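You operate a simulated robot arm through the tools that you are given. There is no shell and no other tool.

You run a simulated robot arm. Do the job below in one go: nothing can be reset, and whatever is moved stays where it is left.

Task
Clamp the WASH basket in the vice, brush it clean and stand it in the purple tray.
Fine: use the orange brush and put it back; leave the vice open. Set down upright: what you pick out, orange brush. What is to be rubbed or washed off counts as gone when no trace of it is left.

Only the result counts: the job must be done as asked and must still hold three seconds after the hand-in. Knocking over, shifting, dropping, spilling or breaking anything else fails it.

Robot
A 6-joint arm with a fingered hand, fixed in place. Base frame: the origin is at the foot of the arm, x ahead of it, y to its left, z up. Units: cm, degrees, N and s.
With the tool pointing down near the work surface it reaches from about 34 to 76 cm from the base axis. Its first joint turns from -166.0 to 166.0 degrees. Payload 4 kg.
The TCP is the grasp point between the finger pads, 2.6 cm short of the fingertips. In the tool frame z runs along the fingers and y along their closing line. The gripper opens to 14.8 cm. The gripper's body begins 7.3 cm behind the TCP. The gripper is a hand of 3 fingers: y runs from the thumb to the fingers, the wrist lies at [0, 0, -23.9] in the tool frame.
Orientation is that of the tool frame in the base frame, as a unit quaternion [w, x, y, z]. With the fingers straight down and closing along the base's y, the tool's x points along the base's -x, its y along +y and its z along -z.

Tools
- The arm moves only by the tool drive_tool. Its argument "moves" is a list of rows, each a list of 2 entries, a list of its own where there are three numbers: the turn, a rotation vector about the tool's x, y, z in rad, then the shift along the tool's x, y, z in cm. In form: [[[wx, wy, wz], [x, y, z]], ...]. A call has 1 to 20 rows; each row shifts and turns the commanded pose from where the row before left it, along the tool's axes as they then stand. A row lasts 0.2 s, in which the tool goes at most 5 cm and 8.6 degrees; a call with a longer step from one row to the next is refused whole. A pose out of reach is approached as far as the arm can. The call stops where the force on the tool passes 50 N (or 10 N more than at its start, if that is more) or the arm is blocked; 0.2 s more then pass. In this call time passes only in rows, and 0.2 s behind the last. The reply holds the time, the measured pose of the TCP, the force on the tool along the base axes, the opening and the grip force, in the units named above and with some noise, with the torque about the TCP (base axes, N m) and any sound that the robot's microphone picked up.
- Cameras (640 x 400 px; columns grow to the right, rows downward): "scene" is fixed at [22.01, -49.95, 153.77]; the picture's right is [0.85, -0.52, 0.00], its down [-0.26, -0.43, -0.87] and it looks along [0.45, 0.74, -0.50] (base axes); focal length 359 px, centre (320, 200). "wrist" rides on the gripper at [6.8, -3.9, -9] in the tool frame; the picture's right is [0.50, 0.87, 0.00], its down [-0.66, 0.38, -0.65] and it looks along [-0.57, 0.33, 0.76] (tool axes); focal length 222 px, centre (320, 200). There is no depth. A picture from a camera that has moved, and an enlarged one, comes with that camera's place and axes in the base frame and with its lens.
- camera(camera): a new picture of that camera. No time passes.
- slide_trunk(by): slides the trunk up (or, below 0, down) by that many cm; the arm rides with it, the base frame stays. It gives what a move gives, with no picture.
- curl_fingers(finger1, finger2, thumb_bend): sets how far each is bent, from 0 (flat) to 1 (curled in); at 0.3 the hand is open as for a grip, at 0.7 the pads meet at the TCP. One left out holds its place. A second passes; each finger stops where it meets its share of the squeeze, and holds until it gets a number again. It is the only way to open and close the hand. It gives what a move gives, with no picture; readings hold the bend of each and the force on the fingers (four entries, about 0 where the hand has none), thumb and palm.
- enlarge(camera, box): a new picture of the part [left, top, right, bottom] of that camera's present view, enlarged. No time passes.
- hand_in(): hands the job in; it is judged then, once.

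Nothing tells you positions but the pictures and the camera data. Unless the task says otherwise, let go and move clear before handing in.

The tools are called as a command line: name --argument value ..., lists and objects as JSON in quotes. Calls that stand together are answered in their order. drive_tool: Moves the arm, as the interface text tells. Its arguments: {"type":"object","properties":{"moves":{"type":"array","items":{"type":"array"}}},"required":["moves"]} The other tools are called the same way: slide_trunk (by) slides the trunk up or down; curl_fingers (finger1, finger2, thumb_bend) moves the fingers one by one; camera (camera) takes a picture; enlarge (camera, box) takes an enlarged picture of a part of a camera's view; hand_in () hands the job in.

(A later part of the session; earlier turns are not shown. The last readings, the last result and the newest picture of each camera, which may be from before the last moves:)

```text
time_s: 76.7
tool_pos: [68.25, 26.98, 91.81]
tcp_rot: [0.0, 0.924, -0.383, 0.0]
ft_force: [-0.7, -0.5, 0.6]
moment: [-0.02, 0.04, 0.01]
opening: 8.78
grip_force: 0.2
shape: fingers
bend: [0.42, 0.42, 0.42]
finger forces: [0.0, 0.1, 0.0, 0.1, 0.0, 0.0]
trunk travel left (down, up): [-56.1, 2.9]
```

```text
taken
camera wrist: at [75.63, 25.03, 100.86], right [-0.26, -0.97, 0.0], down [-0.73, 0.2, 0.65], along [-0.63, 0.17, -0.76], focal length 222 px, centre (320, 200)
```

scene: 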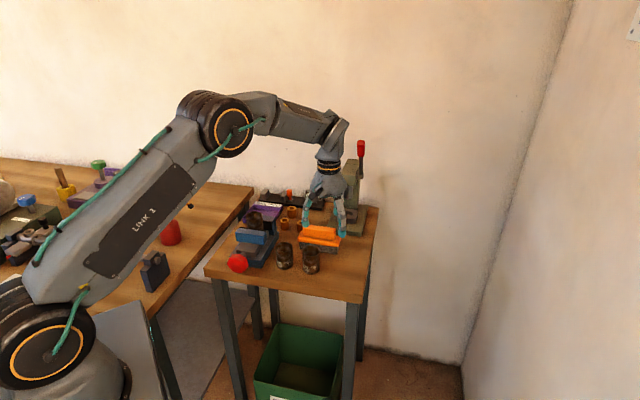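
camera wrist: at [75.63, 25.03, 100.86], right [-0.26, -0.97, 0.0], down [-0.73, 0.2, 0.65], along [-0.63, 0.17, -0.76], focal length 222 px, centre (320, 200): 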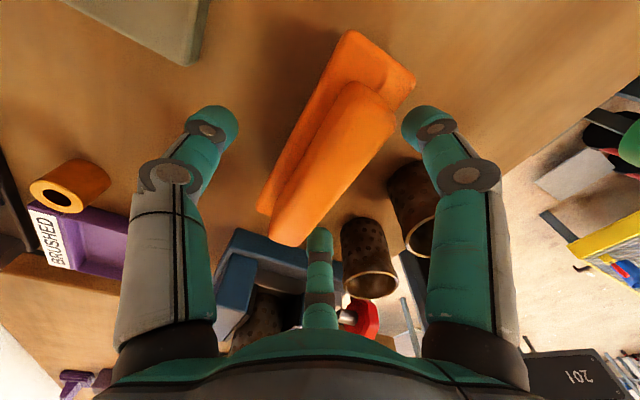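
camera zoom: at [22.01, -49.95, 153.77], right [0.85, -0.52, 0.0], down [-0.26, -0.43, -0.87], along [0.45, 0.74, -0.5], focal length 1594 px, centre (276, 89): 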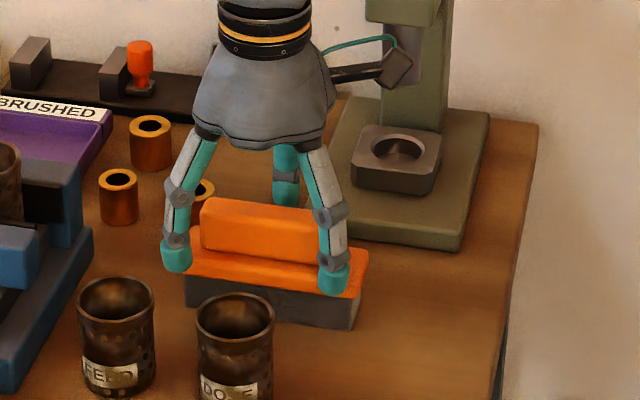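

The fingers straddle the handle. I'll close the thumb first toward its side, then the two fingers, in steps.

curl_fingers --finger1 0.45 --finger2 0.45 --thumb_bend 0.56

enlarge --camera "wrist" --box '[170, 10, 450, 260]'

```text
time_s: 77.7
tool_pos: [68.07, 26.9, 91.76]
tcp_rot: [0.001, 0.924, -0.384, 0.0]
ft_force: [-0.3, 0.4, -0.3]
moment: [0.01, 0.0, -0.02]
opening: 6.17
grip_force: 0.0
shape: fingers
bend: [0.45, 0.45, 0.56]
finger forces: [0.1, 0.0, 0.1, 0.1, 0.0, 0.0]
trunk travel left (down, up): [-56.1, 2.9]
```

```text
1.60 times, centred on (310, 135) of wrist
camera zoom: at [75.62, 25.03, 100.87], right [-0.26, -0.97, 0.0], down [-0.73, 0.2, 0.65], along [-0.63, 0.17, -0.76], focal length 355 px, centre (336, 304)
```

zoom: 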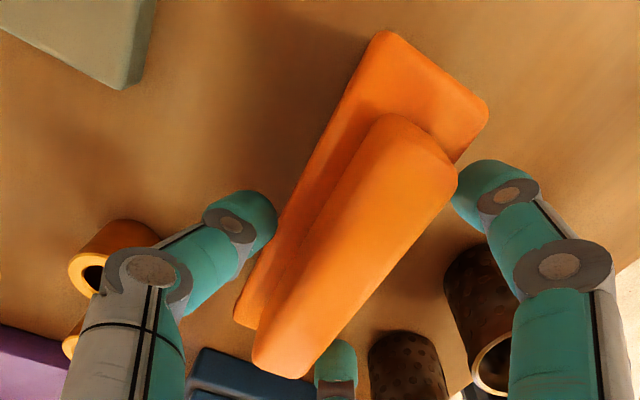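

curl_fingers --finger1 0.46 --finger2 0.46 --thumb_bend 0.61

enlarge --camera "wrist" --box '[170, 10, 450, 260]'

```text
time_s: 78.7
tool_pos: [68.13, 27.0, 91.82]
tcp_rot: [0.0, 0.924, -0.382, 0.0]
ft_force: [-1.1, -1.0, -0.9]
moment: [0.02, -0.02, 0.02]
opening: 5.31
grip_force: 0.1
shape: fingers
bend: [0.46, 0.46, 0.61]
finger forces: [0.0, 0.1, 0.0, 0.0, 0.0, 0.0]
trunk travel left (down, up): [-56.1, 2.9]
```

```text
1.60 times, centred on (310, 135) of wrist
camera zoom: at [75.62, 25.03, 100.87], right [-0.26, -0.97, 0.0], down [-0.73, 0.2, 0.65], along [-0.63, 0.17, -0.76], focal length 355 px, centre (336, 304)
```

zoom: 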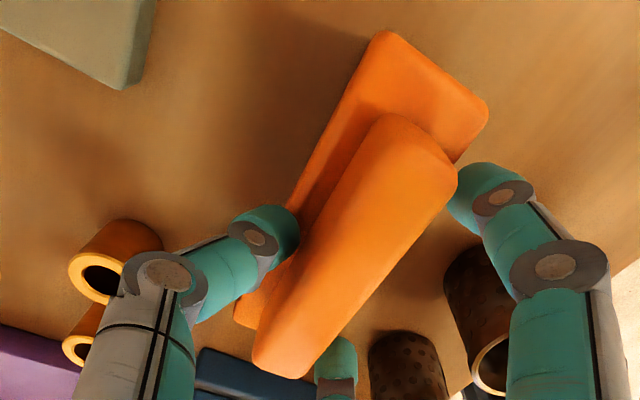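

curl_fingers --finger1 0.48 --finger2 0.48 --thumb_bend 0.64

enlarge --camera "wrist" --box '[170, 10, 450, 260]'

```text
time_s: 79.7
tool_pos: [68.08, 26.92, 91.72]
tcp_rot: [0.001, 0.924, -0.382, 0.0]
ft_force: [-0.7, 0.0, 0.4]
moment: [0.03, 0.05, 0.0]
opening: 4.67
grip_force: 0.4
shape: fingers
bend: [0.47, 0.47, 0.63]
finger forces: [0.3, 0.4, 0.0, 0.1, 1.0, 0.1]
trunk travel left (down, up): [-56.1, 2.9]
```

```text
1.60 times, centred on (310, 135) of wrist
camera zoom: at [75.62, 25.03, 100.87], right [-0.26, -0.97, 0.0], down [-0.73, 0.2, 0.65], along [-0.63, 0.17, -0.76], focal length 355 px, centre (336, 304)
```

zoom: 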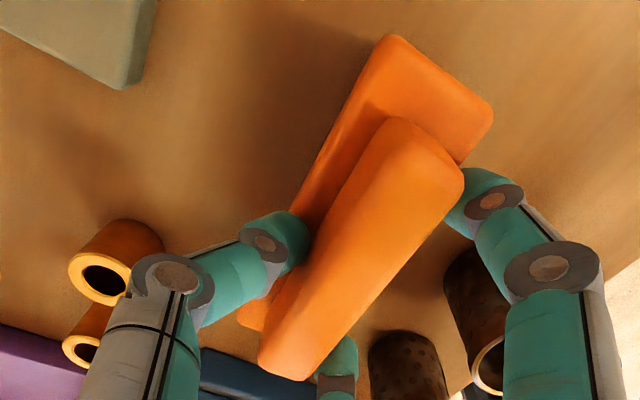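

All three fingers are in contact with the handle. I'll squeeze for a firm hold.

curl_fingers --finger1 0.6 --finger2 0.6 --thumb_bend 0.78

camera --camera "wrist"

enlarge --camera "scene" --box '[280, 180, 380, 270]'

```text
time_s: 80.7
tool_pos: [68.03, 26.97, 91.83]
tcp_rot: [0.0, 0.924, -0.382, 0.0]
ft_force: [0.5, -0.9, 3.2]
moment: [-0.1, 0.05, -0.03]
opening: 3.57
grip_force: 18.8
shape: fingers
bend: [0.53, 0.53, 0.66]
finger forces: [8.2, 8.2, 0.0, 0.1, 21.4, 0.0]
trunk travel left (down, up): [-56.1, 2.9]
```

```text
taken
camera wrist: at [75.61, 25.02, 100.9], right [-0.26, -0.97, 0.0], down [-0.73, 0.2, 0.65], along [-0.63, 0.17, -0.76], focal length 222 px, centre (320, 200)
```

wrist: 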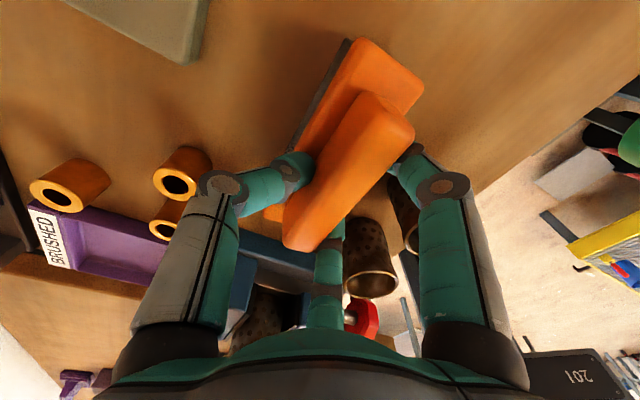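

```text
4.44 times, centred on (330, 225) of scene
camera zoom: at [22.01, -49.95, 153.77], right [0.85, -0.52, 0.0], down [-0.26, -0.43, -0.87], along [0.45, 0.74, -0.5], focal length 1594 px, centre (276, 89)
```

zoom: 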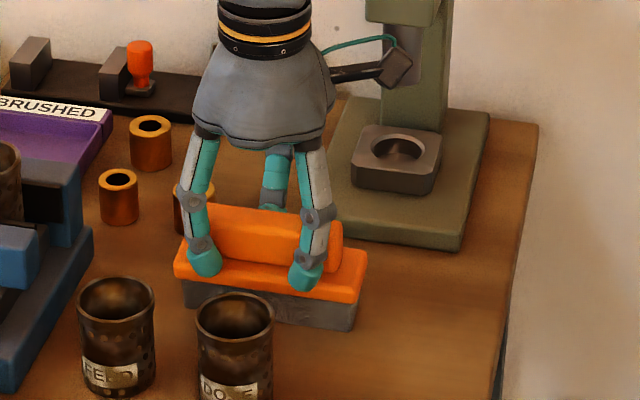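

The brush is held firmly (about 19 N), slightly tilted in the grip. I'll lift it a little and check.

drive_tool --moves '[[[0, 0, 0], [0, 0, -1]], [[0, 0, 0], [0, 0, -2]], [[0, 0, 0], [0, 0, -3]], [[0, 0, 0], [0, 0, -3]]]'

camera --camera "wrist"

enlarge --camera "scene" --box '[270, 150, 380, 250]'

```text
time_s: 81.7
tool_pos: [67.86, 27.09, 100.76]
tcp_rot: [0.001, 0.924, -0.383, 0.0]
ft_force: [0.7, 0.0, -0.3]
moment: [0.02, 0.01, -0.03]
opening: 3.52
grip_force: 18.6
shape: fingers
bend: [0.53, 0.53, 0.66]
finger forces: [8.0, 8.0, 0.0, 0.0, 21.3, 0.0]
trunk travel left (down, up): [-56.1, 2.9]
```

```text
taken
camera wrist: at [75.54, 25.16, 109.91], right [-0.26, -0.97, 0.0], down [-0.73, 0.2, 0.65], along [-0.63, 0.17, -0.76], focal length 222 px, centre (320, 200)
```

wrist: 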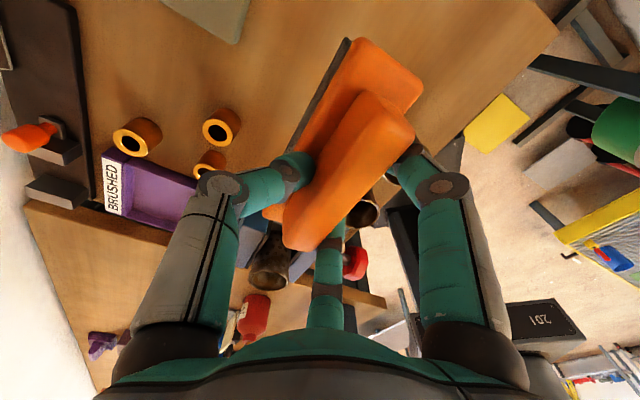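

```text
4.00 times, centred on (325, 200) of scene
camera zoom: at [22.01, -49.95, 153.77], right [0.85, -0.52, 0.0], down [-0.26, -0.43, -0.87], along [0.45, 0.74, -0.5], focal length 1434 px, centre (300, 200)
```

zoom: 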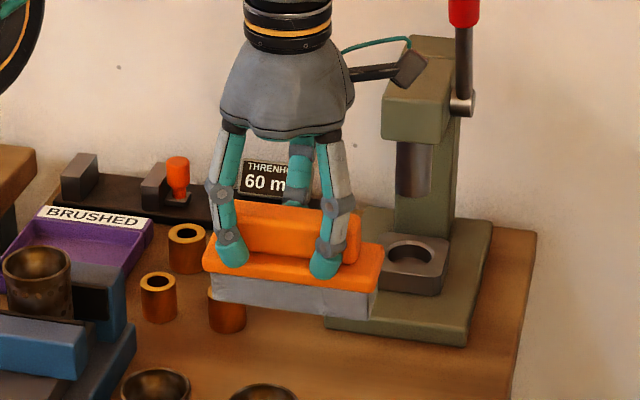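

The brush is up. I'll raise it further and carry it over to the clamped basket, with its bristles above the rim.

drive_tool --moves '[[[0, 0, 0], [0, 0, -4]], [[0, 0, 0], [0, 0, -3]], [[0, 0, 0], [-4.6, 0.75, 0]], [[0, 0, 0], [-4.6, 0.75, 0]], [[0, 0, 0], [-4.6, 0.75, 0]], [[0, 0, 0], [-4.6, 0.75, 0]]]'

camera --camera "wrist"

enlarge --camera "scene" --box '[200, 120, 320, 260]'

```text
time_s: 83.1
tool_pos: [53.19, 38.15, 107.42]
tcp_rot: [0.0, 0.924, -0.383, 0.0]
ft_force: [0.1, 0.1, -1.3]
moment: [0.02, 0.03, 0.0]
opening: 3.41
grip_force: 16.3
shape: fingers
bend: [0.53, 0.55, 0.66]
finger forces: [7.4, 8.4, 0.1, 0.1, 16.6, 0.0]
trunk travel left (down, up): [-56.1, 2.9]
```

```text
taken
camera wrist: at [60.8, 36.3, 116.64], right [-0.26, -0.97, 0.0], down [-0.73, 0.2, 0.65], along [-0.63, 0.17, -0.76], focal length 222 px, centre (320, 200)
```

wrist: 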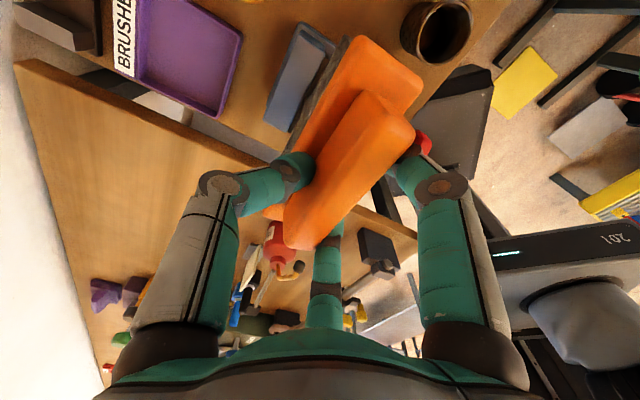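

```text
2.86 times, centred on (260, 190) of scene
camera zoom: at [22.01, -49.95, 153.77], right [0.85, -0.52, 0.0], down [-0.26, -0.43, -0.87], along [0.45, 0.74, -0.5], focal length 1024 px, centre (491, 229)
```

zoom: 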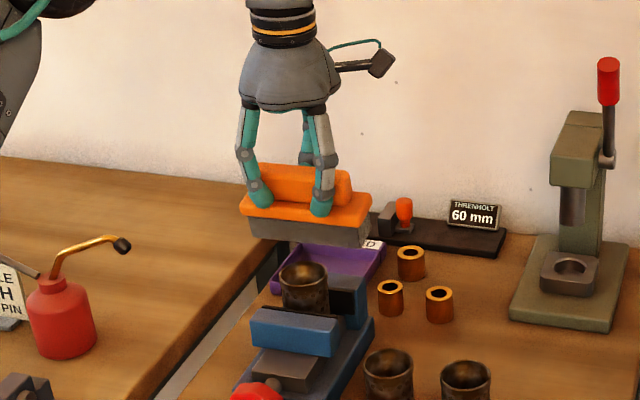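

The brush is above the basket. I'll lower it gently until the bristles touch the rim.

drive_tool --moves '[[[0, 0, 0], [0, 0, 2]], [[0, 0, 0], [0, 0, 1.2]], [[0, 0, 0], [0, 0, 0.5]]]'

drive_tool --moves '[[[0, 0, 0], [0, 0, 0.4]], [[0, 0, 0], [0, 0, 0.3]]]'

enlarge --camera "scene" --box '[215, 160, 305, 250]'

```text
time_s: 83.9
tool_pos: [53.22, 37.86, 104.06]
tcp_rot: [0.001, 0.924, -0.382, -0.001]
ft_force: [1.1, 0.1, -1.4]
moment: [0.0, 0.0, -0.01]
opening: 3.4
grip_force: 16.3
shape: fingers
bend: [0.53, 0.55, 0.66]
finger forces: [7.4, 8.4, 0.1, 0.0, 16.5, 0.0]
trunk travel left (down, up): [-56.1, 2.9]
```

```text
time_s: 84.5
tool_pos: [53.09, 37.83, 103.44]
tcp_rot: [0.0, 0.924, -0.383, 0.0]
ft_force: [-0.2, 0.9, 4.2]
moment: [0.07, 0.25, -0.02]
opening: 3.4
grip_force: 18.4
shape: fingers
bend: [0.53, 0.55, 0.66]
finger forces: [7.6, 12.8, 0.1, 0.0, 17.2, 0.1]
trunk travel left (down, up): [-56.1, 2.9]
```

```text
4.44 times, centred on (260, 205) of scene
camera zoom: at [22.01, -49.95, 153.77], right [0.85, -0.52, 0.0], down [-0.26, -0.43, -0.87], along [0.45, 0.74, -0.5], focal length 1594 px, centre (587, 178)
```

zoom: 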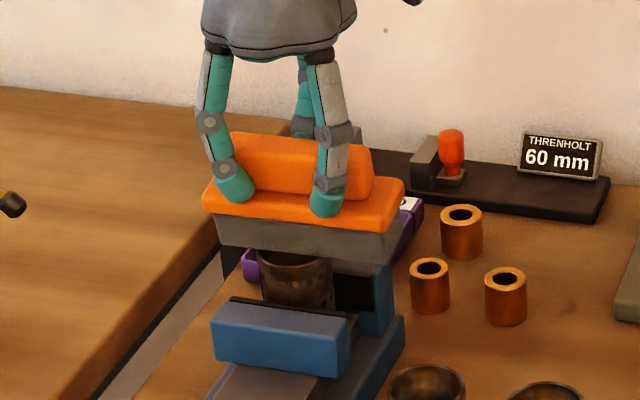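

The bristles touch the rim (about 4 N). I'll press lightly and make some strokes, then look for any change in the dirt.

drive_tool --moves '[[[0, 0, 0], [0, 0, 0.2]], [[0, 0, 0], [1.5, 0, 0]], [[0, 0, 0], [1.0, 0, 0]], [[0, 0, 0], [-1.5, 0, 0]], [[0, 0, 0], [-1.5, 0, 0]], [[0, 0, 0], [-1.5, 0, 0]], [[0, 0, 0], [-1.0, 0, 0]], [[0, 0, 0], [1.5, 0, 0]], [[0, 0, 0], [1.5, 0, 0]]]'

enlarge --camera "scene" --box '[230, 190, 310, 260]'

```text
time_s: 86.5
tool_pos: [52.86, 37.98, 103.59]
tcp_rot: [-0.001, 0.924, -0.383, 0.001]
ft_force: [-4.2, 5.4, 36.1]
moment: [0.09, 0.73, -0.12]
opening: 2.95
grip_force: 32.6
shape: fingers
bend: [0.55, 0.52, 0.66]
finger forces: [18.9, 23.1, 0.0, 0.1, 22.6, 0.0]
trunk travel left (down, up): [-56.1, 2.9]
```

```text
5.71 times, centred on (270, 225) of scene
camera zoom: at [22.01, -49.95, 153.77], right [0.85, -0.52, 0.0], down [-0.26, -0.43, -0.87], along [0.45, 0.74, -0.5], focal length 2049 px, centre (606, 57)
```

zoom: 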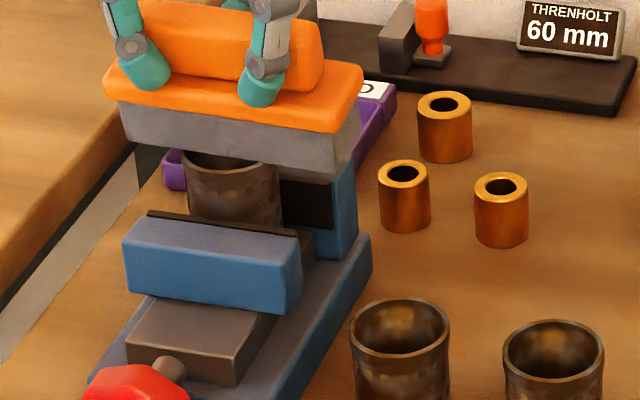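

The force rose to 36 N, so I'll lift off and look at the basket for any cleaning effect.

drive_tool --moves '[[[0, 0, 0], [0, 0, -1]], [[0, 0, 0], [0, 0, -4]], [[0, 0, 0], [0, 0, -4]]]'

enlarge --camera "scene" --box '[230, 190, 310, 260]'

camera --camera "wrist"

```text
time_s: 87.3
tool_pos: [53.05, 37.89, 112.24]
tcp_rot: [0.002, 0.924, -0.383, 0.0]
ft_force: [-0.9, -1.0, -0.2]
moment: [0.05, 0.03, 0.0]
opening: 2.96
grip_force: 15.9
shape: fingers
bend: [0.55, 0.55, 0.66]
finger forces: [9.3, 8.8, 0.0, 0.1, 13.1, 0.0]
trunk travel left (down, up): [-56.1, 2.9]
```

```text
5.71 times, centred on (270, 225) of scene
camera zoom: at [22.01, -49.95, 153.77], right [0.85, -0.52, 0.0], down [-0.26, -0.43, -0.87], along [0.45, 0.74, -0.5], focal length 2049 px, centre (606, 57)
```

zoom: 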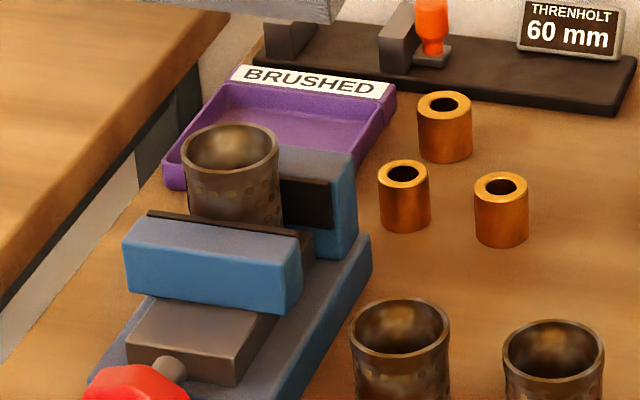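

```text
taken
camera wrist: at [60.51, 36.0, 121.37], right [-0.26, -0.97, 0.0], down [-0.73, 0.2, 0.66], along [-0.63, 0.17, -0.76], focal length 222 px, centre (320, 200)
```

wrist: 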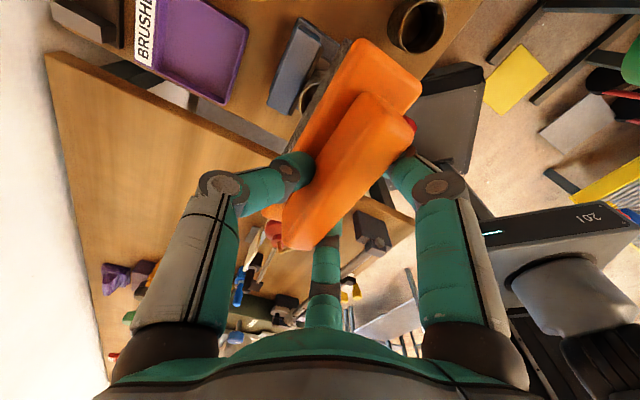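

The basket is already visibly lighter than its neighbours, so brushing on the rim works for the whole basket. I'll go back down and continue with lighter pressure and shorter strokes.

drive_tool --moves '[[[0, 0, 0], [0, 0, 4]], [[0, 0, 0], [0, 0, 3.5]], [[0, 0, 0], [0, 0, 0.7]], [[0, 0, 0], [0, 0, 0.3]]]'

drive_tool --moves '[[[0, 0, 0], [0, 0, 0.2]]]'

```text
time_s: 88.3
tool_pos: [53.16, 37.87, 103.8]
tcp_rot: [0.002, 0.924, -0.383, 0.0]
ft_force: [-0.7, 0.4, -1.1]
moment: [0.01, 0.04, -0.01]
opening: 2.97
grip_force: 15.5
shape: fingers
bend: [0.55, 0.55, 0.66]
finger forces: [9.2, 8.8, 0.1, 0.1, 13.0, 0.0]
trunk travel left (down, up): [-56.1, 2.9]
```

```text
time_s: 88.7
tool_pos: [53.07, 37.94, 103.54]
tcp_rot: [0.0, 0.924, -0.383, 0.0]
ft_force: [-0.4, 0.5, -0.6]
moment: [0.01, 0.01, -0.01]
opening: 2.91
grip_force: 15.9
shape: fingers
bend: [0.55, 0.55, 0.66]
finger forces: [9.2, 8.6, 0.1, 0.0, 13.0, 0.0]
trunk travel left (down, up): [-56.1, 2.9]
```

drive_tool --moves '[[[0, 0, 0], [0, 0, 0.2]]]'

drive_tool --moves '[[[0, 0, 0], [0, 0, 0.15]]]'

```text
time_s: 89.1
tool_pos: [52.86, 37.88, 103.53]
tcp_rot: [-0.002, 0.924, -0.383, 0.001]
ft_force: [-0.4, -1.6, 14.8]
moment: [-0.23, 0.31, 0.05]
opening: 2.96
grip_force: 22.7
shape: fingers
bend: [0.55, 0.55, 0.66]
finger forces: [15.3, 17.3, 0.0, 0.1, 12.5, 0.0]
trunk travel left (down, up): [-56.1, 2.9]
```

```text
time_s: 89.5
tool_pos: [52.95, 37.88, 103.42]
tcp_rot: [-0.002, 0.924, -0.383, 0.0]
ft_force: [-0.8, -1.5, 32.7]
moment: [-0.34, 0.54, 0.03]
opening: 2.92
grip_force: 30.2
shape: fingers
bend: [0.55, 0.54, 0.66]
finger forces: [21.5, 24.9, 0.0, 0.0, 13.6, 0.0]
trunk travel left (down, up): [-56.1, 2.9]
```

The contact is stiff, so I'll back off slightly to about 10 N, and stroke back and forth.

drive_tool --moves '[[[0, 0, 0], [0, 0, -0.2]], [[0, 0, 0], [0, 1.0, 0]], [[0, 0, 0], [0, -1.2, 0]], [[0, 0, 0], [0, -1.2, 0]], [[0, 0, 0], [0, 1.2, 0]], [[0, 0, 0], [0, 1.2, 0]], [[0, 0, 0], [0, -1.0, 0]]]'

enlarge --camera "scene" --box '[230, 190, 310, 260]'

```text
time_s: 91.1
tool_pos: [52.89, 37.63, 103.5]
tcp_rot: [0.001, 0.924, -0.382, -0.001]
ft_force: [-2.3, 0.4, 29.2]
moment: [-0.18, 0.72, -0.04]
opening: 2.86
grip_force: 25.2
shape: fingers
bend: [0.55, 0.54, 0.73]
finger forces: [13.5, 21.0, 0.0, 0.0, 15.8, 0.0]
trunk travel left (down, up): [-56.1, 2.9]
```

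```text
5.71 times, centred on (270, 225) of scene
camera zoom: at [22.01, -49.95, 153.77], right [0.85, -0.52, 0.0], down [-0.26, -0.43, -0.87], along [0.45, 0.74, -0.5], focal length 2049 px, centre (606, 57)
```

zoom: 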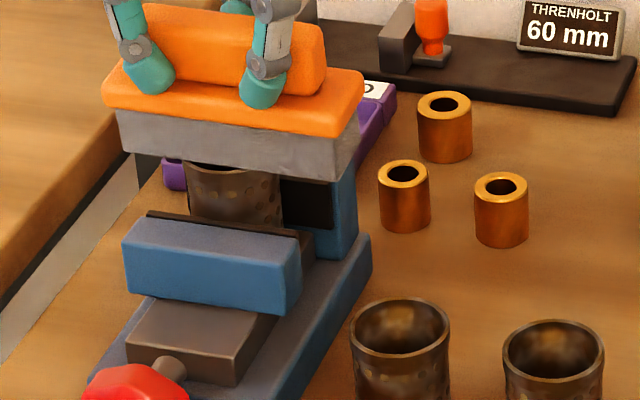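

The thumb has shifted a little on the handle. I'll lift off to see how the brush sits in the hand and how clean the basket is.

drive_tool --moves '[[[0, 0, 0], [0, 0, -0.5]], [[0, 0, 0], [0, 0, -4]], [[0, 0, 0], [0, 0, -4]]]'

enlarge --camera "scene" --box '[225, 130, 315, 260]'

enlarge --camera "scene" --box '[235, 200, 275, 235]'

camera --camera "wrist"

```text
time_s: 91.9
tool_pos: [52.89, 37.85, 112.04]
tcp_rot: [0.001, 0.924, -0.383, -0.001]
ft_force: [-0.9, 0.5, -1.3]
moment: [0.01, -0.01, 0.01]
opening: 2.86
grip_force: 14.5
shape: fingers
bend: [0.55, 0.55, 0.72]
finger forces: [7.5, 7.7, 0.1, 0.1, 13.9, 0.0]
trunk travel left (down, up): [-56.1, 2.9]
```

```text
3.08 times, centred on (270, 195) of scene
camera zoom: at [22.01, -49.95, 153.77], right [0.85, -0.52, 0.0], down [-0.26, -0.43, -0.87], along [0.45, 0.74, -0.5], focal length 1103 px, centre (474, 215)
```

zoom: 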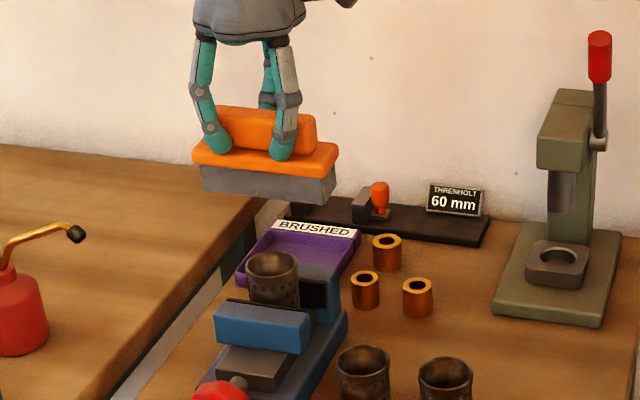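

```text
11.43 times, centred on (255, 218) of scene
camera zoom: at [22.01, -49.95, 153.77], right [0.85, -0.52, 0.0], down [-0.26, -0.43, -0.87], along [0.45, 0.74, -0.5], focal length 4098 px, centre (1063, 0)
```

zoom: 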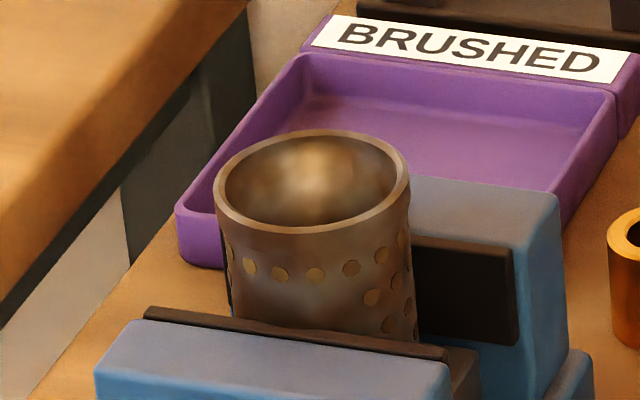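

```text
taken
camera wrist: at [60.4, 35.85, 121.08], right [-0.26, -0.97, 0.0], down [-0.73, 0.2, 0.65], along [-0.63, 0.17, -0.76], focal length 222 px, centre (320, 200)
```

wrist: 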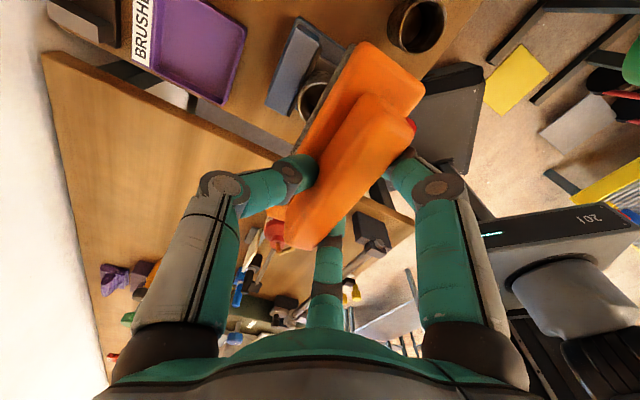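

The basket is clearly getting lighter. I'll repeat with gentle strokes along the brush's long axis.

drive_tool --moves '[[[0, 0, 0], [0, 0, 4]], [[0, 0, 0], [0, 0, 3.5]], [[0, 0, 0], [0, 0, 0.7]], [[0, 0, 0], [0, 0, 0.2]]]'

drive_tool --moves '[[[0, 0, 0], [0, 0, 0.1]]]'

```text
time_s: 92.9
tool_pos: [52.84, 37.79, 103.61]
tcp_rot: [0.0, 0.924, -0.383, -0.001]
ft_force: [0.3, 0.0, 0.9]
moment: [-0.03, 0.06, 0.01]
opening: 2.84
grip_force: 15.4
shape: fingers
bend: [0.55, 0.55, 0.72]
finger forces: [7.9, 8.4, 0.0, 0.0, 13.9, 0.1]
trunk travel left (down, up): [-56.1, 2.9]
```

```text
time_s: 93.3
tool_pos: [52.97, 37.81, 103.58]
tcp_rot: [-0.001, 0.924, -0.383, -0.001]
ft_force: [-0.8, -0.1, 9.2]
moment: [-0.11, 0.27, -0.02]
opening: 2.83
grip_force: 19.2
shape: fingers
bend: [0.55, 0.55, 0.72]
finger forces: [10.7, 13.4, 0.1, 0.1, 13.7, 0.0]
trunk travel left (down, up): [-56.1, 2.9]
```

The contact is off-centre because the brush sits tilted in the grip. I'll lift slightly, tilt the hand about 6° to level the bristles, and lower again.

drive_tool --moves '[[[0, 0, 0], [0, 0, -1.0]], [[-0.1, 0, 0], [0, 0, 0]], [[0, 0, 0], [0, 0, 0.5]]]'

enlarge --camera "scene" --box '[225, 150, 315, 250]'

```text
time_s: 94.1
tool_pos: [53.12, 37.96, 103.94]
tcp_rot: [0.048, 0.923, -0.382, -0.02]
ft_force: [0.6, -0.2, -1.1]
moment: [-0.01, -0.01, 0.0]
opening: 2.86
grip_force: 14.6
shape: fingers
bend: [0.55, 0.55, 0.72]
finger forces: [7.4, 7.4, 0.0, 0.0, 13.9, 0.0]
trunk travel left (down, up): [-56.1, 2.9]
```

```text
4.00 times, centred on (270, 200) of scene
camera zoom: at [22.01, -49.95, 153.77], right [0.85, -0.52, 0.0], down [-0.26, -0.43, -0.87], along [0.45, 0.74, -0.5], focal length 1434 px, centre (520, 200)
```

zoom: 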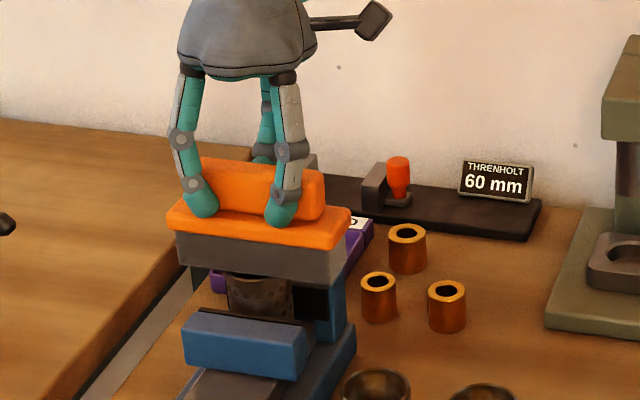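

drive_tool --moves '[[[0, 0, 0], [0, 0, 0.3]]]'

drive_tool --moves '[[[0, 0, 0], [0, 0, 0.15]]]'

```text
time_s: 94.5
tool_pos: [52.96, 37.95, 103.59]
tcp_rot: [0.046, 0.923, -0.382, -0.019]
ft_force: [0.1, 0.1, -0.6]
moment: [0.03, 0.02, -0.02]
opening: 2.86
grip_force: 14.0
shape: fingers
bend: [0.55, 0.55, 0.72]
finger forces: [7.4, 7.4, 0.0, 0.1, 14.0, 0.0]
trunk travel left (down, up): [-56.1, 2.9]
```

```text
time_s: 94.9
tool_pos: [52.98, 37.89, 103.53]
tcp_rot: [0.047, 0.923, -0.382, -0.019]
ft_force: [0.2, 0.3, -0.9]
moment: [0.0, -0.01, -0.02]
opening: 2.83
grip_force: 14.7
shape: fingers
bend: [0.55, 0.55, 0.72]
finger forces: [7.4, 7.5, 0.1, 0.0, 13.9, 0.0]
trunk travel left (down, up): [-56.1, 2.9]
```

drive_tool --moves '[[[0, 0, 0], [0, 0, 0.2]]]'

drive_tool --moves '[[[0, 0, 0], [0, 0, 0.15]]]'

```text
time_s: 95.3
tool_pos: [52.96, 37.82, 103.3]
tcp_rot: [0.045, 0.923, -0.382, -0.019]
ft_force: [-0.2, 0.3, 8.4]
moment: [0.02, 0.05, 0.02]
opening: 2.84
grip_force: 17.7
shape: fingers
bend: [0.55, 0.55, 0.72]
finger forces: [9.7, 11.4, 0.0, 0.0, 15.3, 0.0]
trunk travel left (down, up): [-56.1, 2.9]
```

```text
time_s: 95.7
tool_pos: [52.88, 37.78, 103.38]
tcp_rot: [0.045, 0.923, -0.382, -0.02]
ft_force: [-0.4, -0.3, 19.5]
moment: [-0.19, 0.25, 0.0]
opening: 2.86
grip_force: 23.5
shape: fingers
bend: [0.55, 0.55, 0.72]
finger forces: [15.3, 16.2, 0.0, 0.1, 15.5, 0.0]
trunk travel left (down, up): [-56.1, 2.9]
```

Contact is now centred. I'll brush back and forth along the handle's direction.

drive_tool --moves '[[[0, 0, 0], [0.8, 0, -0.08]], [[0, 0, 0], [0.7, 0, 0]], [[0, 0, 0], [-1.2, 0, 0]], [[0, 0, 0], [-1.2, 0, 0]], [[0, 0, 0], [-0.6, 0, 0]], [[0, 0, 0], [1.2, 0, 0]], [[0, 0, 0], [1.2, 0, 0]], [[0, 0, 0], [0.6, 0, 0]], [[0, 0, 0], [-1.5, 0, 0]]]'

```text
time_s: 97.7
tool_pos: [53.0, 37.45, 103.29]
tcp_rot: [0.047, 0.923, -0.383, -0.02]
ft_force: [5.6, -8.0, 25.4]
moment: [-0.84, -0.22, 0.2]
opening: 2.91
grip_force: 26.4
shape: fingers
bend: [0.54, 0.55, 0.73]
finger forces: [24.5, 12.2, 0.0, 0.0, 15.4, 0.0]
trunk travel left (down, up): [-56.1, 2.9]
```

drive_tool --moves '[[[0, 0, 0], [0, 0, -0.1]], [[0, 0, 0], [-1.0, 0, 0]], [[0, 0, 0], [-0.5, 0, 0]], [[0, 0, 0], [1.2, 0, 0]], [[0, 0, 0], [1.2, 0, 0]], [[0, 0, 0], [0.6, 0, 0]], [[0, 0, 0], [-1.5, 0, 0]], [[0, 0, 0], [0, 0, -1]], [[0, 0, 0], [0, 0, -4]], [[0, 0, 0], [0, 0, -4]]]'

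enlarge --camera "scene" --box '[235, 200, 275, 235]'

enlarge --camera "scene" --box '[225, 130, 315, 260]'

```text
time_s: 99.9
tool_pos: [53.66, 38.16, 112.16]
tcp_rot: [0.047, 0.923, -0.382, -0.019]
ft_force: [-0.7, -0.4, -1.2]
moment: [-0.02, 0.01, -0.03]
opening: 2.83
grip_force: 14.7
shape: fingers
bend: [0.55, 0.55, 0.72]
finger forces: [7.6, 8.1, 0.0, 0.1, 14.3, 0.0]
trunk travel left (down, up): [-56.1, 2.9]
```

```text
11.43 times, centred on (255, 218) of scene
camera zoom: at [22.01, -49.95, 153.77], right [0.85, -0.52, 0.0], down [-0.26, -0.43, -0.87], along [0.45, 0.74, -0.5], focal length 4098 px, centre (1063, 0)
```

zoom: 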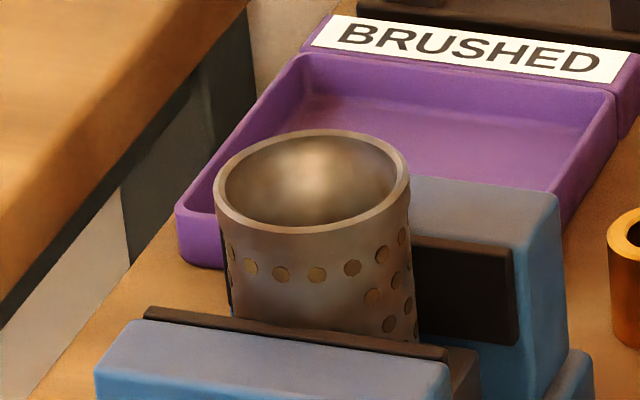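

```text
3.08 times, centred on (270, 195) of scene
camera zoom: at [22.01, -49.95, 153.77], right [0.85, -0.52, 0.0], down [-0.26, -0.43, -0.87], along [0.45, 0.74, -0.5], focal length 1103 px, centre (474, 215)
```

zoom: 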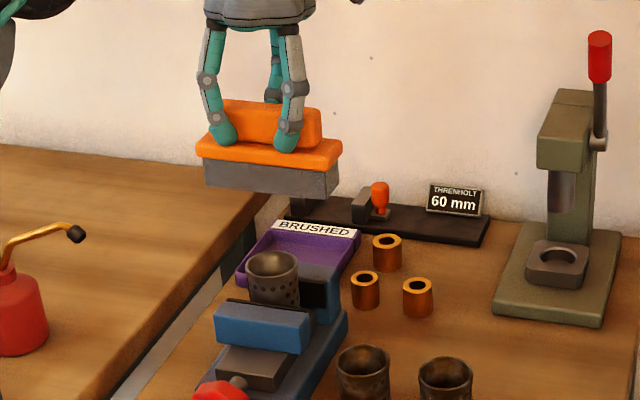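

It's getting much greyer, like bare steel. I'll do another round of strokes.

drive_tool --moves '[[[0, 0, 0], [0, 0, 4]], [[0, 0, 0], [0, 0, 4]], [[0, 0, 0], [0, 0, 0.8]]]'

drive_tool --moves '[[[0, 0, 0], [0, 0, 0.2]]]'

```text
time_s: 100.7
tool_pos: [52.92, 37.7, 103.33]
tcp_rot: [0.047, 0.923, -0.382, -0.019]
ft_force: [-1.5, -0.8, 7.8]
moment: [-0.07, 0.09, -0.01]
opening: 2.82
grip_force: 19.1
shape: fingers
bend: [0.55, 0.55, 0.72]
finger forces: [11.7, 12.5, 0.0, 0.0, 14.0, 0.0]
trunk travel left (down, up): [-56.1, 2.9]
```

```text
time_s: 101.1
tool_pos: [52.91, 37.77, 103.41]
tcp_rot: [0.045, 0.923, -0.382, -0.019]
ft_force: [1.1, -0.6, 17.9]
moment: [-0.14, 0.17, 0.03]
opening: 2.85
grip_force: 23.6
shape: fingers
bend: [0.55, 0.55, 0.72]
finger forces: [15.5, 15.6, 0.0, 0.0, 15.0, 0.0]
trunk travel left (down, up): [-56.1, 2.9]
```

drive_tool --moves '[[[0, 0, 0], [0.8, 0, -0.05]], [[0, 0, 0], [0.7, 0, 0]], [[0, 0, 0], [-1.2, 0, 0]], [[0, 0, 0], [-1.2, 0, 0]], [[0, 0, 0], [-0.6, 0, 0]], [[0, 0, 0], [1.2, 0, 0]], [[0, 0, 0], [1.2, 0, 0]], [[0, 0, 0], [0.6, 0, -0.05]], [[0, 0, 0], [-1.2, 0, 0]], [[0, 0, 0], [-1.2, 0, 0]], [[0, 0, 0], [-0.6, 0, 0]], [[0, 0, 0], [1.2, 0, 0]], [[0, 0, 0], [1.2, 0, 0]], [[0, 0, 0], [0.6, 0, 0]], [[0, 0, 0], [-1.5, 0, 0]], [[0, 0, 0], [0, 0, -1]], [[0, 0, 0], [0, 0, -4]], [[0, 0, 0], [0, 0, -4]]]'

enlarge --camera "scene" --box '[235, 200, 275, 235]'

enlarge --camera "scene" --box '[225, 130, 315, 260]'

```text
time_s: 104.9
tool_pos: [53.32, 38.67, 112.17]
tcp_rot: [0.047, 0.923, -0.382, -0.02]
ft_force: [0.5, 0.0, -0.8]
moment: [0.01, -0.01, -0.02]
opening: 2.8
grip_force: 14.7
shape: fingers
bend: [0.55, 0.55, 0.72]
finger forces: [7.6, 7.9, 0.0, 0.0, 14.4, 0.1]
trunk travel left (down, up): [-56.1, 2.9]
```

```text
11.43 times, centred on (255, 218) of scene
camera zoom: at [22.01, -49.95, 153.77], right [0.85, -0.52, 0.0], down [-0.26, -0.43, -0.87], along [0.45, 0.74, -0.5], focal length 4098 px, centre (1063, 0)
```

zoom: 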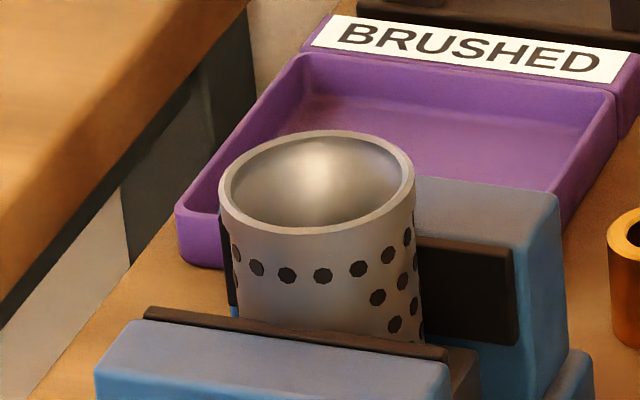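

```text
3.08 times, centred on (270, 195) of scene
camera zoom: at [22.01, -49.95, 153.77], right [0.85, -0.52, 0.0], down [-0.26, -0.43, -0.87], along [0.45, 0.74, -0.5], focal length 1103 px, centre (474, 215)
```

zoom: 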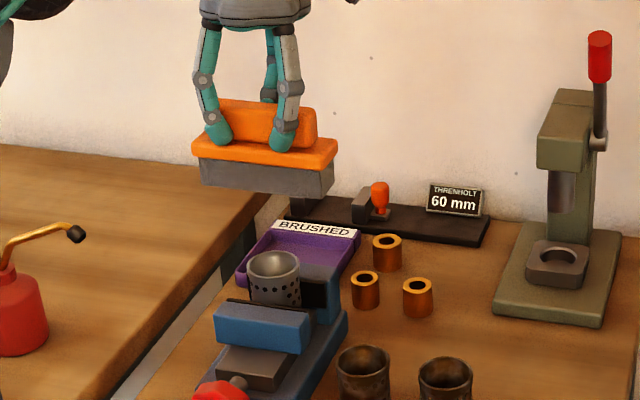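

The basket now looks like clean bare steel. I'll do one more round to make sure no trace is left, then compare.

drive_tool --moves '[[[0, 0, 0], [0, 0, 4]], [[0, 0, 0], [0, 0, 4]], [[0, 0, 0], [0, 0, 0.8]]]'

drive_tool --moves '[[[0, 0, 0], [0, 0, 0.15]]]'

```text
time_s: 105.7
tool_pos: [52.76, 37.93, 103.35]
tcp_rot: [0.045, 0.923, -0.382, -0.019]
ft_force: [-0.8, -1.0, 8.4]
moment: [0.0, 0.07, -0.02]
opening: 2.84
grip_force: 18.9
shape: fingers
bend: [0.55, 0.55, 0.72]
finger forces: [11.3, 12.1, 0.0, 0.1, 14.2, 0.1]
trunk travel left (down, up): [-56.1, 2.9]
```

```text
time_s: 106.1
tool_pos: [52.76, 37.93, 103.25]
tcp_rot: [0.045, 0.923, -0.382, -0.019]
ft_force: [-1.6, 0.2, 19.6]
moment: [-0.16, 0.33, -0.02]
opening: 2.8
grip_force: 23.7
shape: fingers
bend: [0.55, 0.55, 0.72]
finger forces: [15.6, 17.6, 0.0, 0.0, 14.7, 0.0]
trunk travel left (down, up): [-56.1, 2.9]
```

drive_tool --moves '[[[0, 0, 0], [0.8, 0, -0.07]], [[0, 0, 0], [0.7, 0, 0]], [[0, 0, 0], [-1.2, 0, 0]], [[0, 0, 0], [-1.2, 0, 0]], [[0, 0, 0], [-0.6, 0, 0]], [[0, 0, 0], [1.2, 0, 0]], [[0, 0, 0], [1.2, 0, 0]], [[0, 0, 0], [0.6, 0, -0.05]], [[0, 0, 0], [-1.2, 0, 0]], [[0, 0, 0], [-1.2, 0, 0]], [[0, 0, 0], [-0.6, 0, 0]], [[0, 0, 0], [1.2, 0, 0]], [[0, 0, 0], [1.2, 0, 0]], [[0, 0, 0], [0.6, 0, 0]], [[0, 0, 0], [-1.5, 0, 0]], [[0, 0, 0], [0, 0, -1]], [[0, 0, 0], [0, 0, -4]], [[0, 0, 0], [0, 0, -4]]]'

enlarge --camera "scene" --box '[235, 200, 275, 235]'

enlarge --camera "scene" --box '[225, 130, 315, 260]'

camera --camera "wrist"

```text
time_s: 109.9
tool_pos: [53.66, 38.46, 112.69]
tcp_rot: [0.047, 0.923, -0.382, -0.019]
ft_force: [-0.5, 0.6, -0.3]
moment: [0.01, -0.01, -0.02]
opening: 2.84
grip_force: 15.4
shape: fingers
bend: [0.55, 0.55, 0.72]
finger forces: [7.6, 7.8, 0.1, 0.0, 14.3, 0.0]
trunk travel left (down, up): [-56.1, 2.9]
```

```text
11.43 times, centred on (255, 218) of scene
camera zoom: at [22.01, -49.95, 153.77], right [0.85, -0.52, 0.0], down [-0.26, -0.43, -0.87], along [0.45, 0.74, -0.5], focal length 4098 px, centre (1063, 0)
```

zoom: 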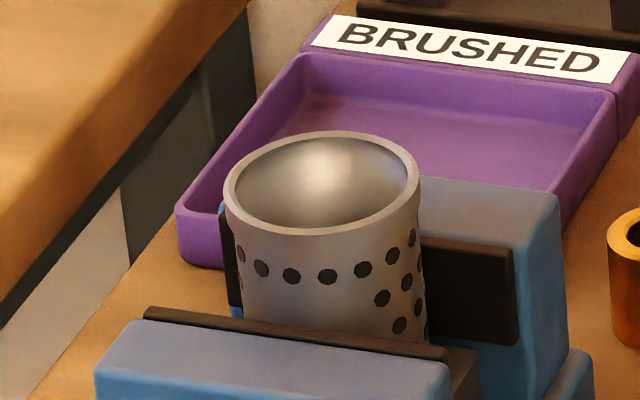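

```text
3.08 times, centred on (270, 195) of scene
camera zoom: at [22.01, -49.95, 153.77], right [0.85, -0.52, 0.0], down [-0.26, -0.43, -0.87], along [0.45, 0.74, -0.5], focal length 1103 px, centre (474, 215)
```

zoom: 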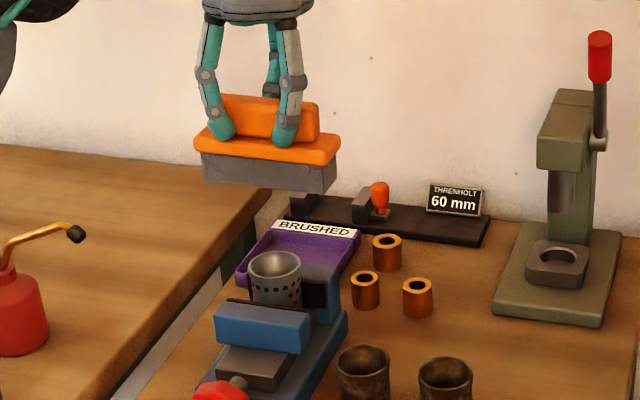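

```text
taken
camera wrist: at [61.79, 37.2, 121.32], right [-0.26, -0.96, 0.09], down [-0.68, 0.24, 0.69], along [-0.68, 0.12, -0.72], focal length 222 px, centre (320, 200)
```

wrist: 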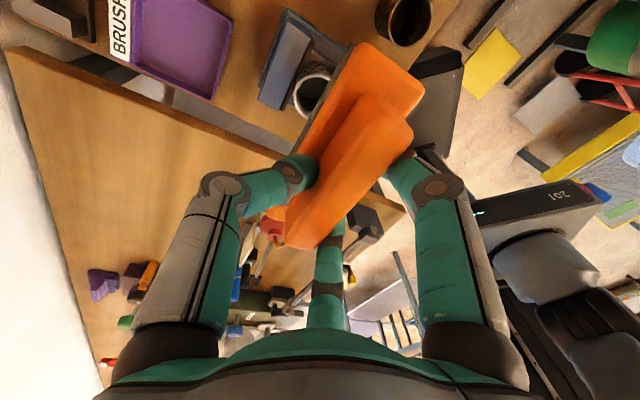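

It's nearly unchanged and clean, apart from perhaps a faint warm tint low down. I'll do one more full round for certainty.

drive_tool --moves '[[[0, 0, 0], [0, 0, 4]], [[0, 0, 0], [0, 0, 4]], [[0, 0, 0], [0, 0, 0.8]]]'

drive_tool --moves '[[[0, 0, 0], [0, 0, 0.2]]]'

```text
time_s: 110.7
tool_pos: [53.03, 38.09, 103.62]
tcp_rot: [0.047, 0.923, -0.382, -0.019]
ft_force: [-0.4, 0.1, -1.4]
moment: [0.01, 0.03, -0.02]
opening: 2.83
grip_force: 15.0
shape: fingers
bend: [0.55, 0.55, 0.72]
finger forces: [7.5, 7.7, 0.1, 0.0, 14.4, 0.0]
trunk travel left (down, up): [-56.1, 2.9]
```

```text
time_s: 111.1
tool_pos: [52.98, 37.92, 103.23]
tcp_rot: [0.048, 0.923, -0.382, -0.02]
ft_force: [0.8, 0.8, -1.4]
moment: [0.0, 0.02, -0.01]
opening: 2.8
grip_force: 14.7
shape: fingers
bend: [0.55, 0.55, 0.72]
finger forces: [7.6, 7.8, 0.0, 0.0, 14.3, 0.1]
trunk travel left (down, up): [-56.1, 2.9]
```

drive_tool --moves '[[[0, 0, 0], [0, 0, 0.15]]]'

drive_tool --moves '[[[0, 0, 0], [0, 0, 0.15]]]'

```text
time_s: 111.5
tool_pos: [52.91, 38.01, 103.42]
tcp_rot: [0.046, 0.923, -0.383, -0.018]
ft_force: [0.4, -0.8, 7.4]
moment: [-0.05, -0.01, 0.02]
opening: 2.79
grip_force: 17.9
shape: fingers
bend: [0.55, 0.55, 0.72]
finger forces: [10.7, 9.9, 0.1, 0.0, 14.9, 0.0]
trunk travel left (down, up): [-56.1, 2.9]
```

```text
time_s: 111.9
tool_pos: [52.87, 37.97, 103.29]
tcp_rot: [0.045, 0.923, -0.382, -0.019]
ft_force: [0.4, -0.7, 16.5]
moment: [-0.24, 0.11, 0.01]
opening: 2.81
grip_force: 21.6
shape: fingers
bend: [0.55, 0.55, 0.72]
finger forces: [15.2, 13.5, 0.0, 0.0, 15.2, 0.0]
trunk travel left (down, up): [-56.1, 2.9]
```

drive_tool --moves '[[[0, 0, 0], [0.8, 0, -0.05]], [[0, 0, 0], [0.7, 0, 0]], [[0, 0, 0], [-1.2, 0, 0]], [[0, 0, 0], [-1.2, 0, 0]], [[0, 0, 0], [-0.6, 0, 0]], [[0, 0, 0], [1.2, 0, 0]], [[0, 0, 0], [1.2, 0, 0]], [[0, 0, 0], [0.6, 0, -0.05]], [[0, 0, 0], [-1.2, 0, 0]], [[0, 0, 0], [-1.2, 0, 0]], [[0, 0, 0], [-0.6, 0, 0]], [[0, 0, 0], [1.2, 0, 0]], [[0, 0, 0], [1.2, 0, 0]], [[0, 0, 0], [0.6, 0, 0]], [[0, 0, 0], [-1.5, 0, 0]], [[0, 0, 0], [0, 0, -1]], [[0, 0, 0], [0, 0, -4]], [[0, 0, 0], [0, 0, -4]]]'

enlarge --camera "scene" --box '[235, 200, 275, 235]'

enlarge --camera "scene" --box '[225, 130, 315, 260]'

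```text
time_s: 115.7
tool_pos: [53.92, 38.59, 112.42]
tcp_rot: [0.047, 0.923, -0.382, -0.02]
ft_force: [0.0, 0.5, -0.7]
moment: [0.02, 0.0, 0.01]
opening: 2.8
grip_force: 15.3
shape: fingers
bend: [0.55, 0.55, 0.72]
finger forces: [7.8, 7.9, 0.0, 0.0, 14.3, 0.0]
trunk travel left (down, up): [-56.1, 2.9]
```

```text
11.43 times, centred on (255, 218) of scene
camera zoom: at [22.01, -49.95, 153.77], right [0.85, -0.52, 0.0], down [-0.26, -0.43, -0.87], along [0.45, 0.74, -0.5], focal length 4098 px, centre (1063, 0)
```

zoom: 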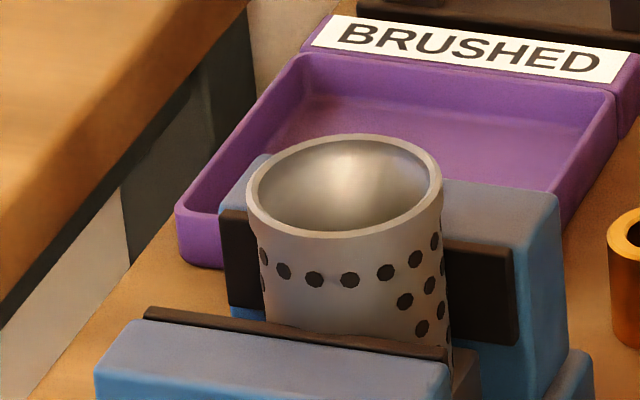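

```text
3.08 times, centred on (270, 195) of scene
camera zoom: at [22.01, -49.95, 153.77], right [0.85, -0.52, 0.0], down [-0.26, -0.43, -0.87], along [0.45, 0.74, -0.5], focal length 1103 px, centre (474, 215)
```

zoom: 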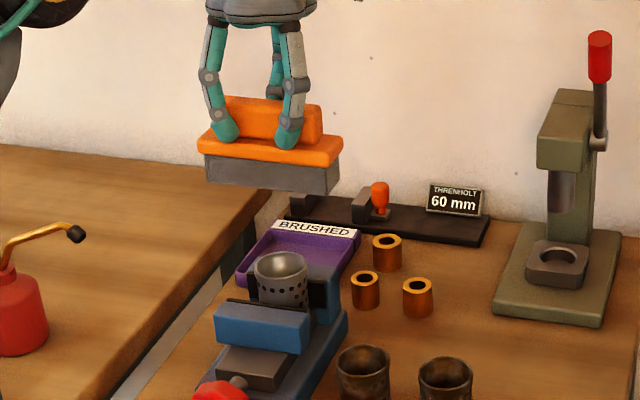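

The basket has slid about half a centimetre sideways in the jaws, so I'll do a final gentle pass at low pressure, and compare.

drive_tool --moves '[[[0, 0, 0], [0, 0, 4]], [[0, 0, 0], [0, 0, 4]], [[0, 0, 0], [0, 0, 1.0]]]'

drive_tool --moves '[[[0, 0, 0], [0, 0, 0.12]]]'

```text
time_s: 116.5
tool_pos: [53.18, 37.82, 103.25]
tcp_rot: [0.044, 0.923, -0.383, -0.018]
ft_force: [-0.7, 0.6, 10.7]
moment: [-0.11, 0.08, -0.02]
opening: 2.81
grip_force: 20.4
shape: fingers
bend: [0.55, 0.55, 0.72]
finger forces: [12.8, 12.9, 0.1, 0.0, 14.3, 0.1]
trunk travel left (down, up): [-56.1, 2.9]
```

```text
time_s: 116.9
tool_pos: [53.01, 37.76, 103.4]
tcp_rot: [0.045, 0.923, -0.382, -0.02]
ft_force: [2.4, -1.4, 18.8]
moment: [-0.25, 0.07, 0.07]
opening: 2.82
grip_force: 23.3
shape: fingers
bend: [0.55, 0.55, 0.72]
finger forces: [16.8, 14.0, 0.0, 0.0, 15.3, 0.0]
trunk travel left (down, up): [-56.1, 2.9]
```

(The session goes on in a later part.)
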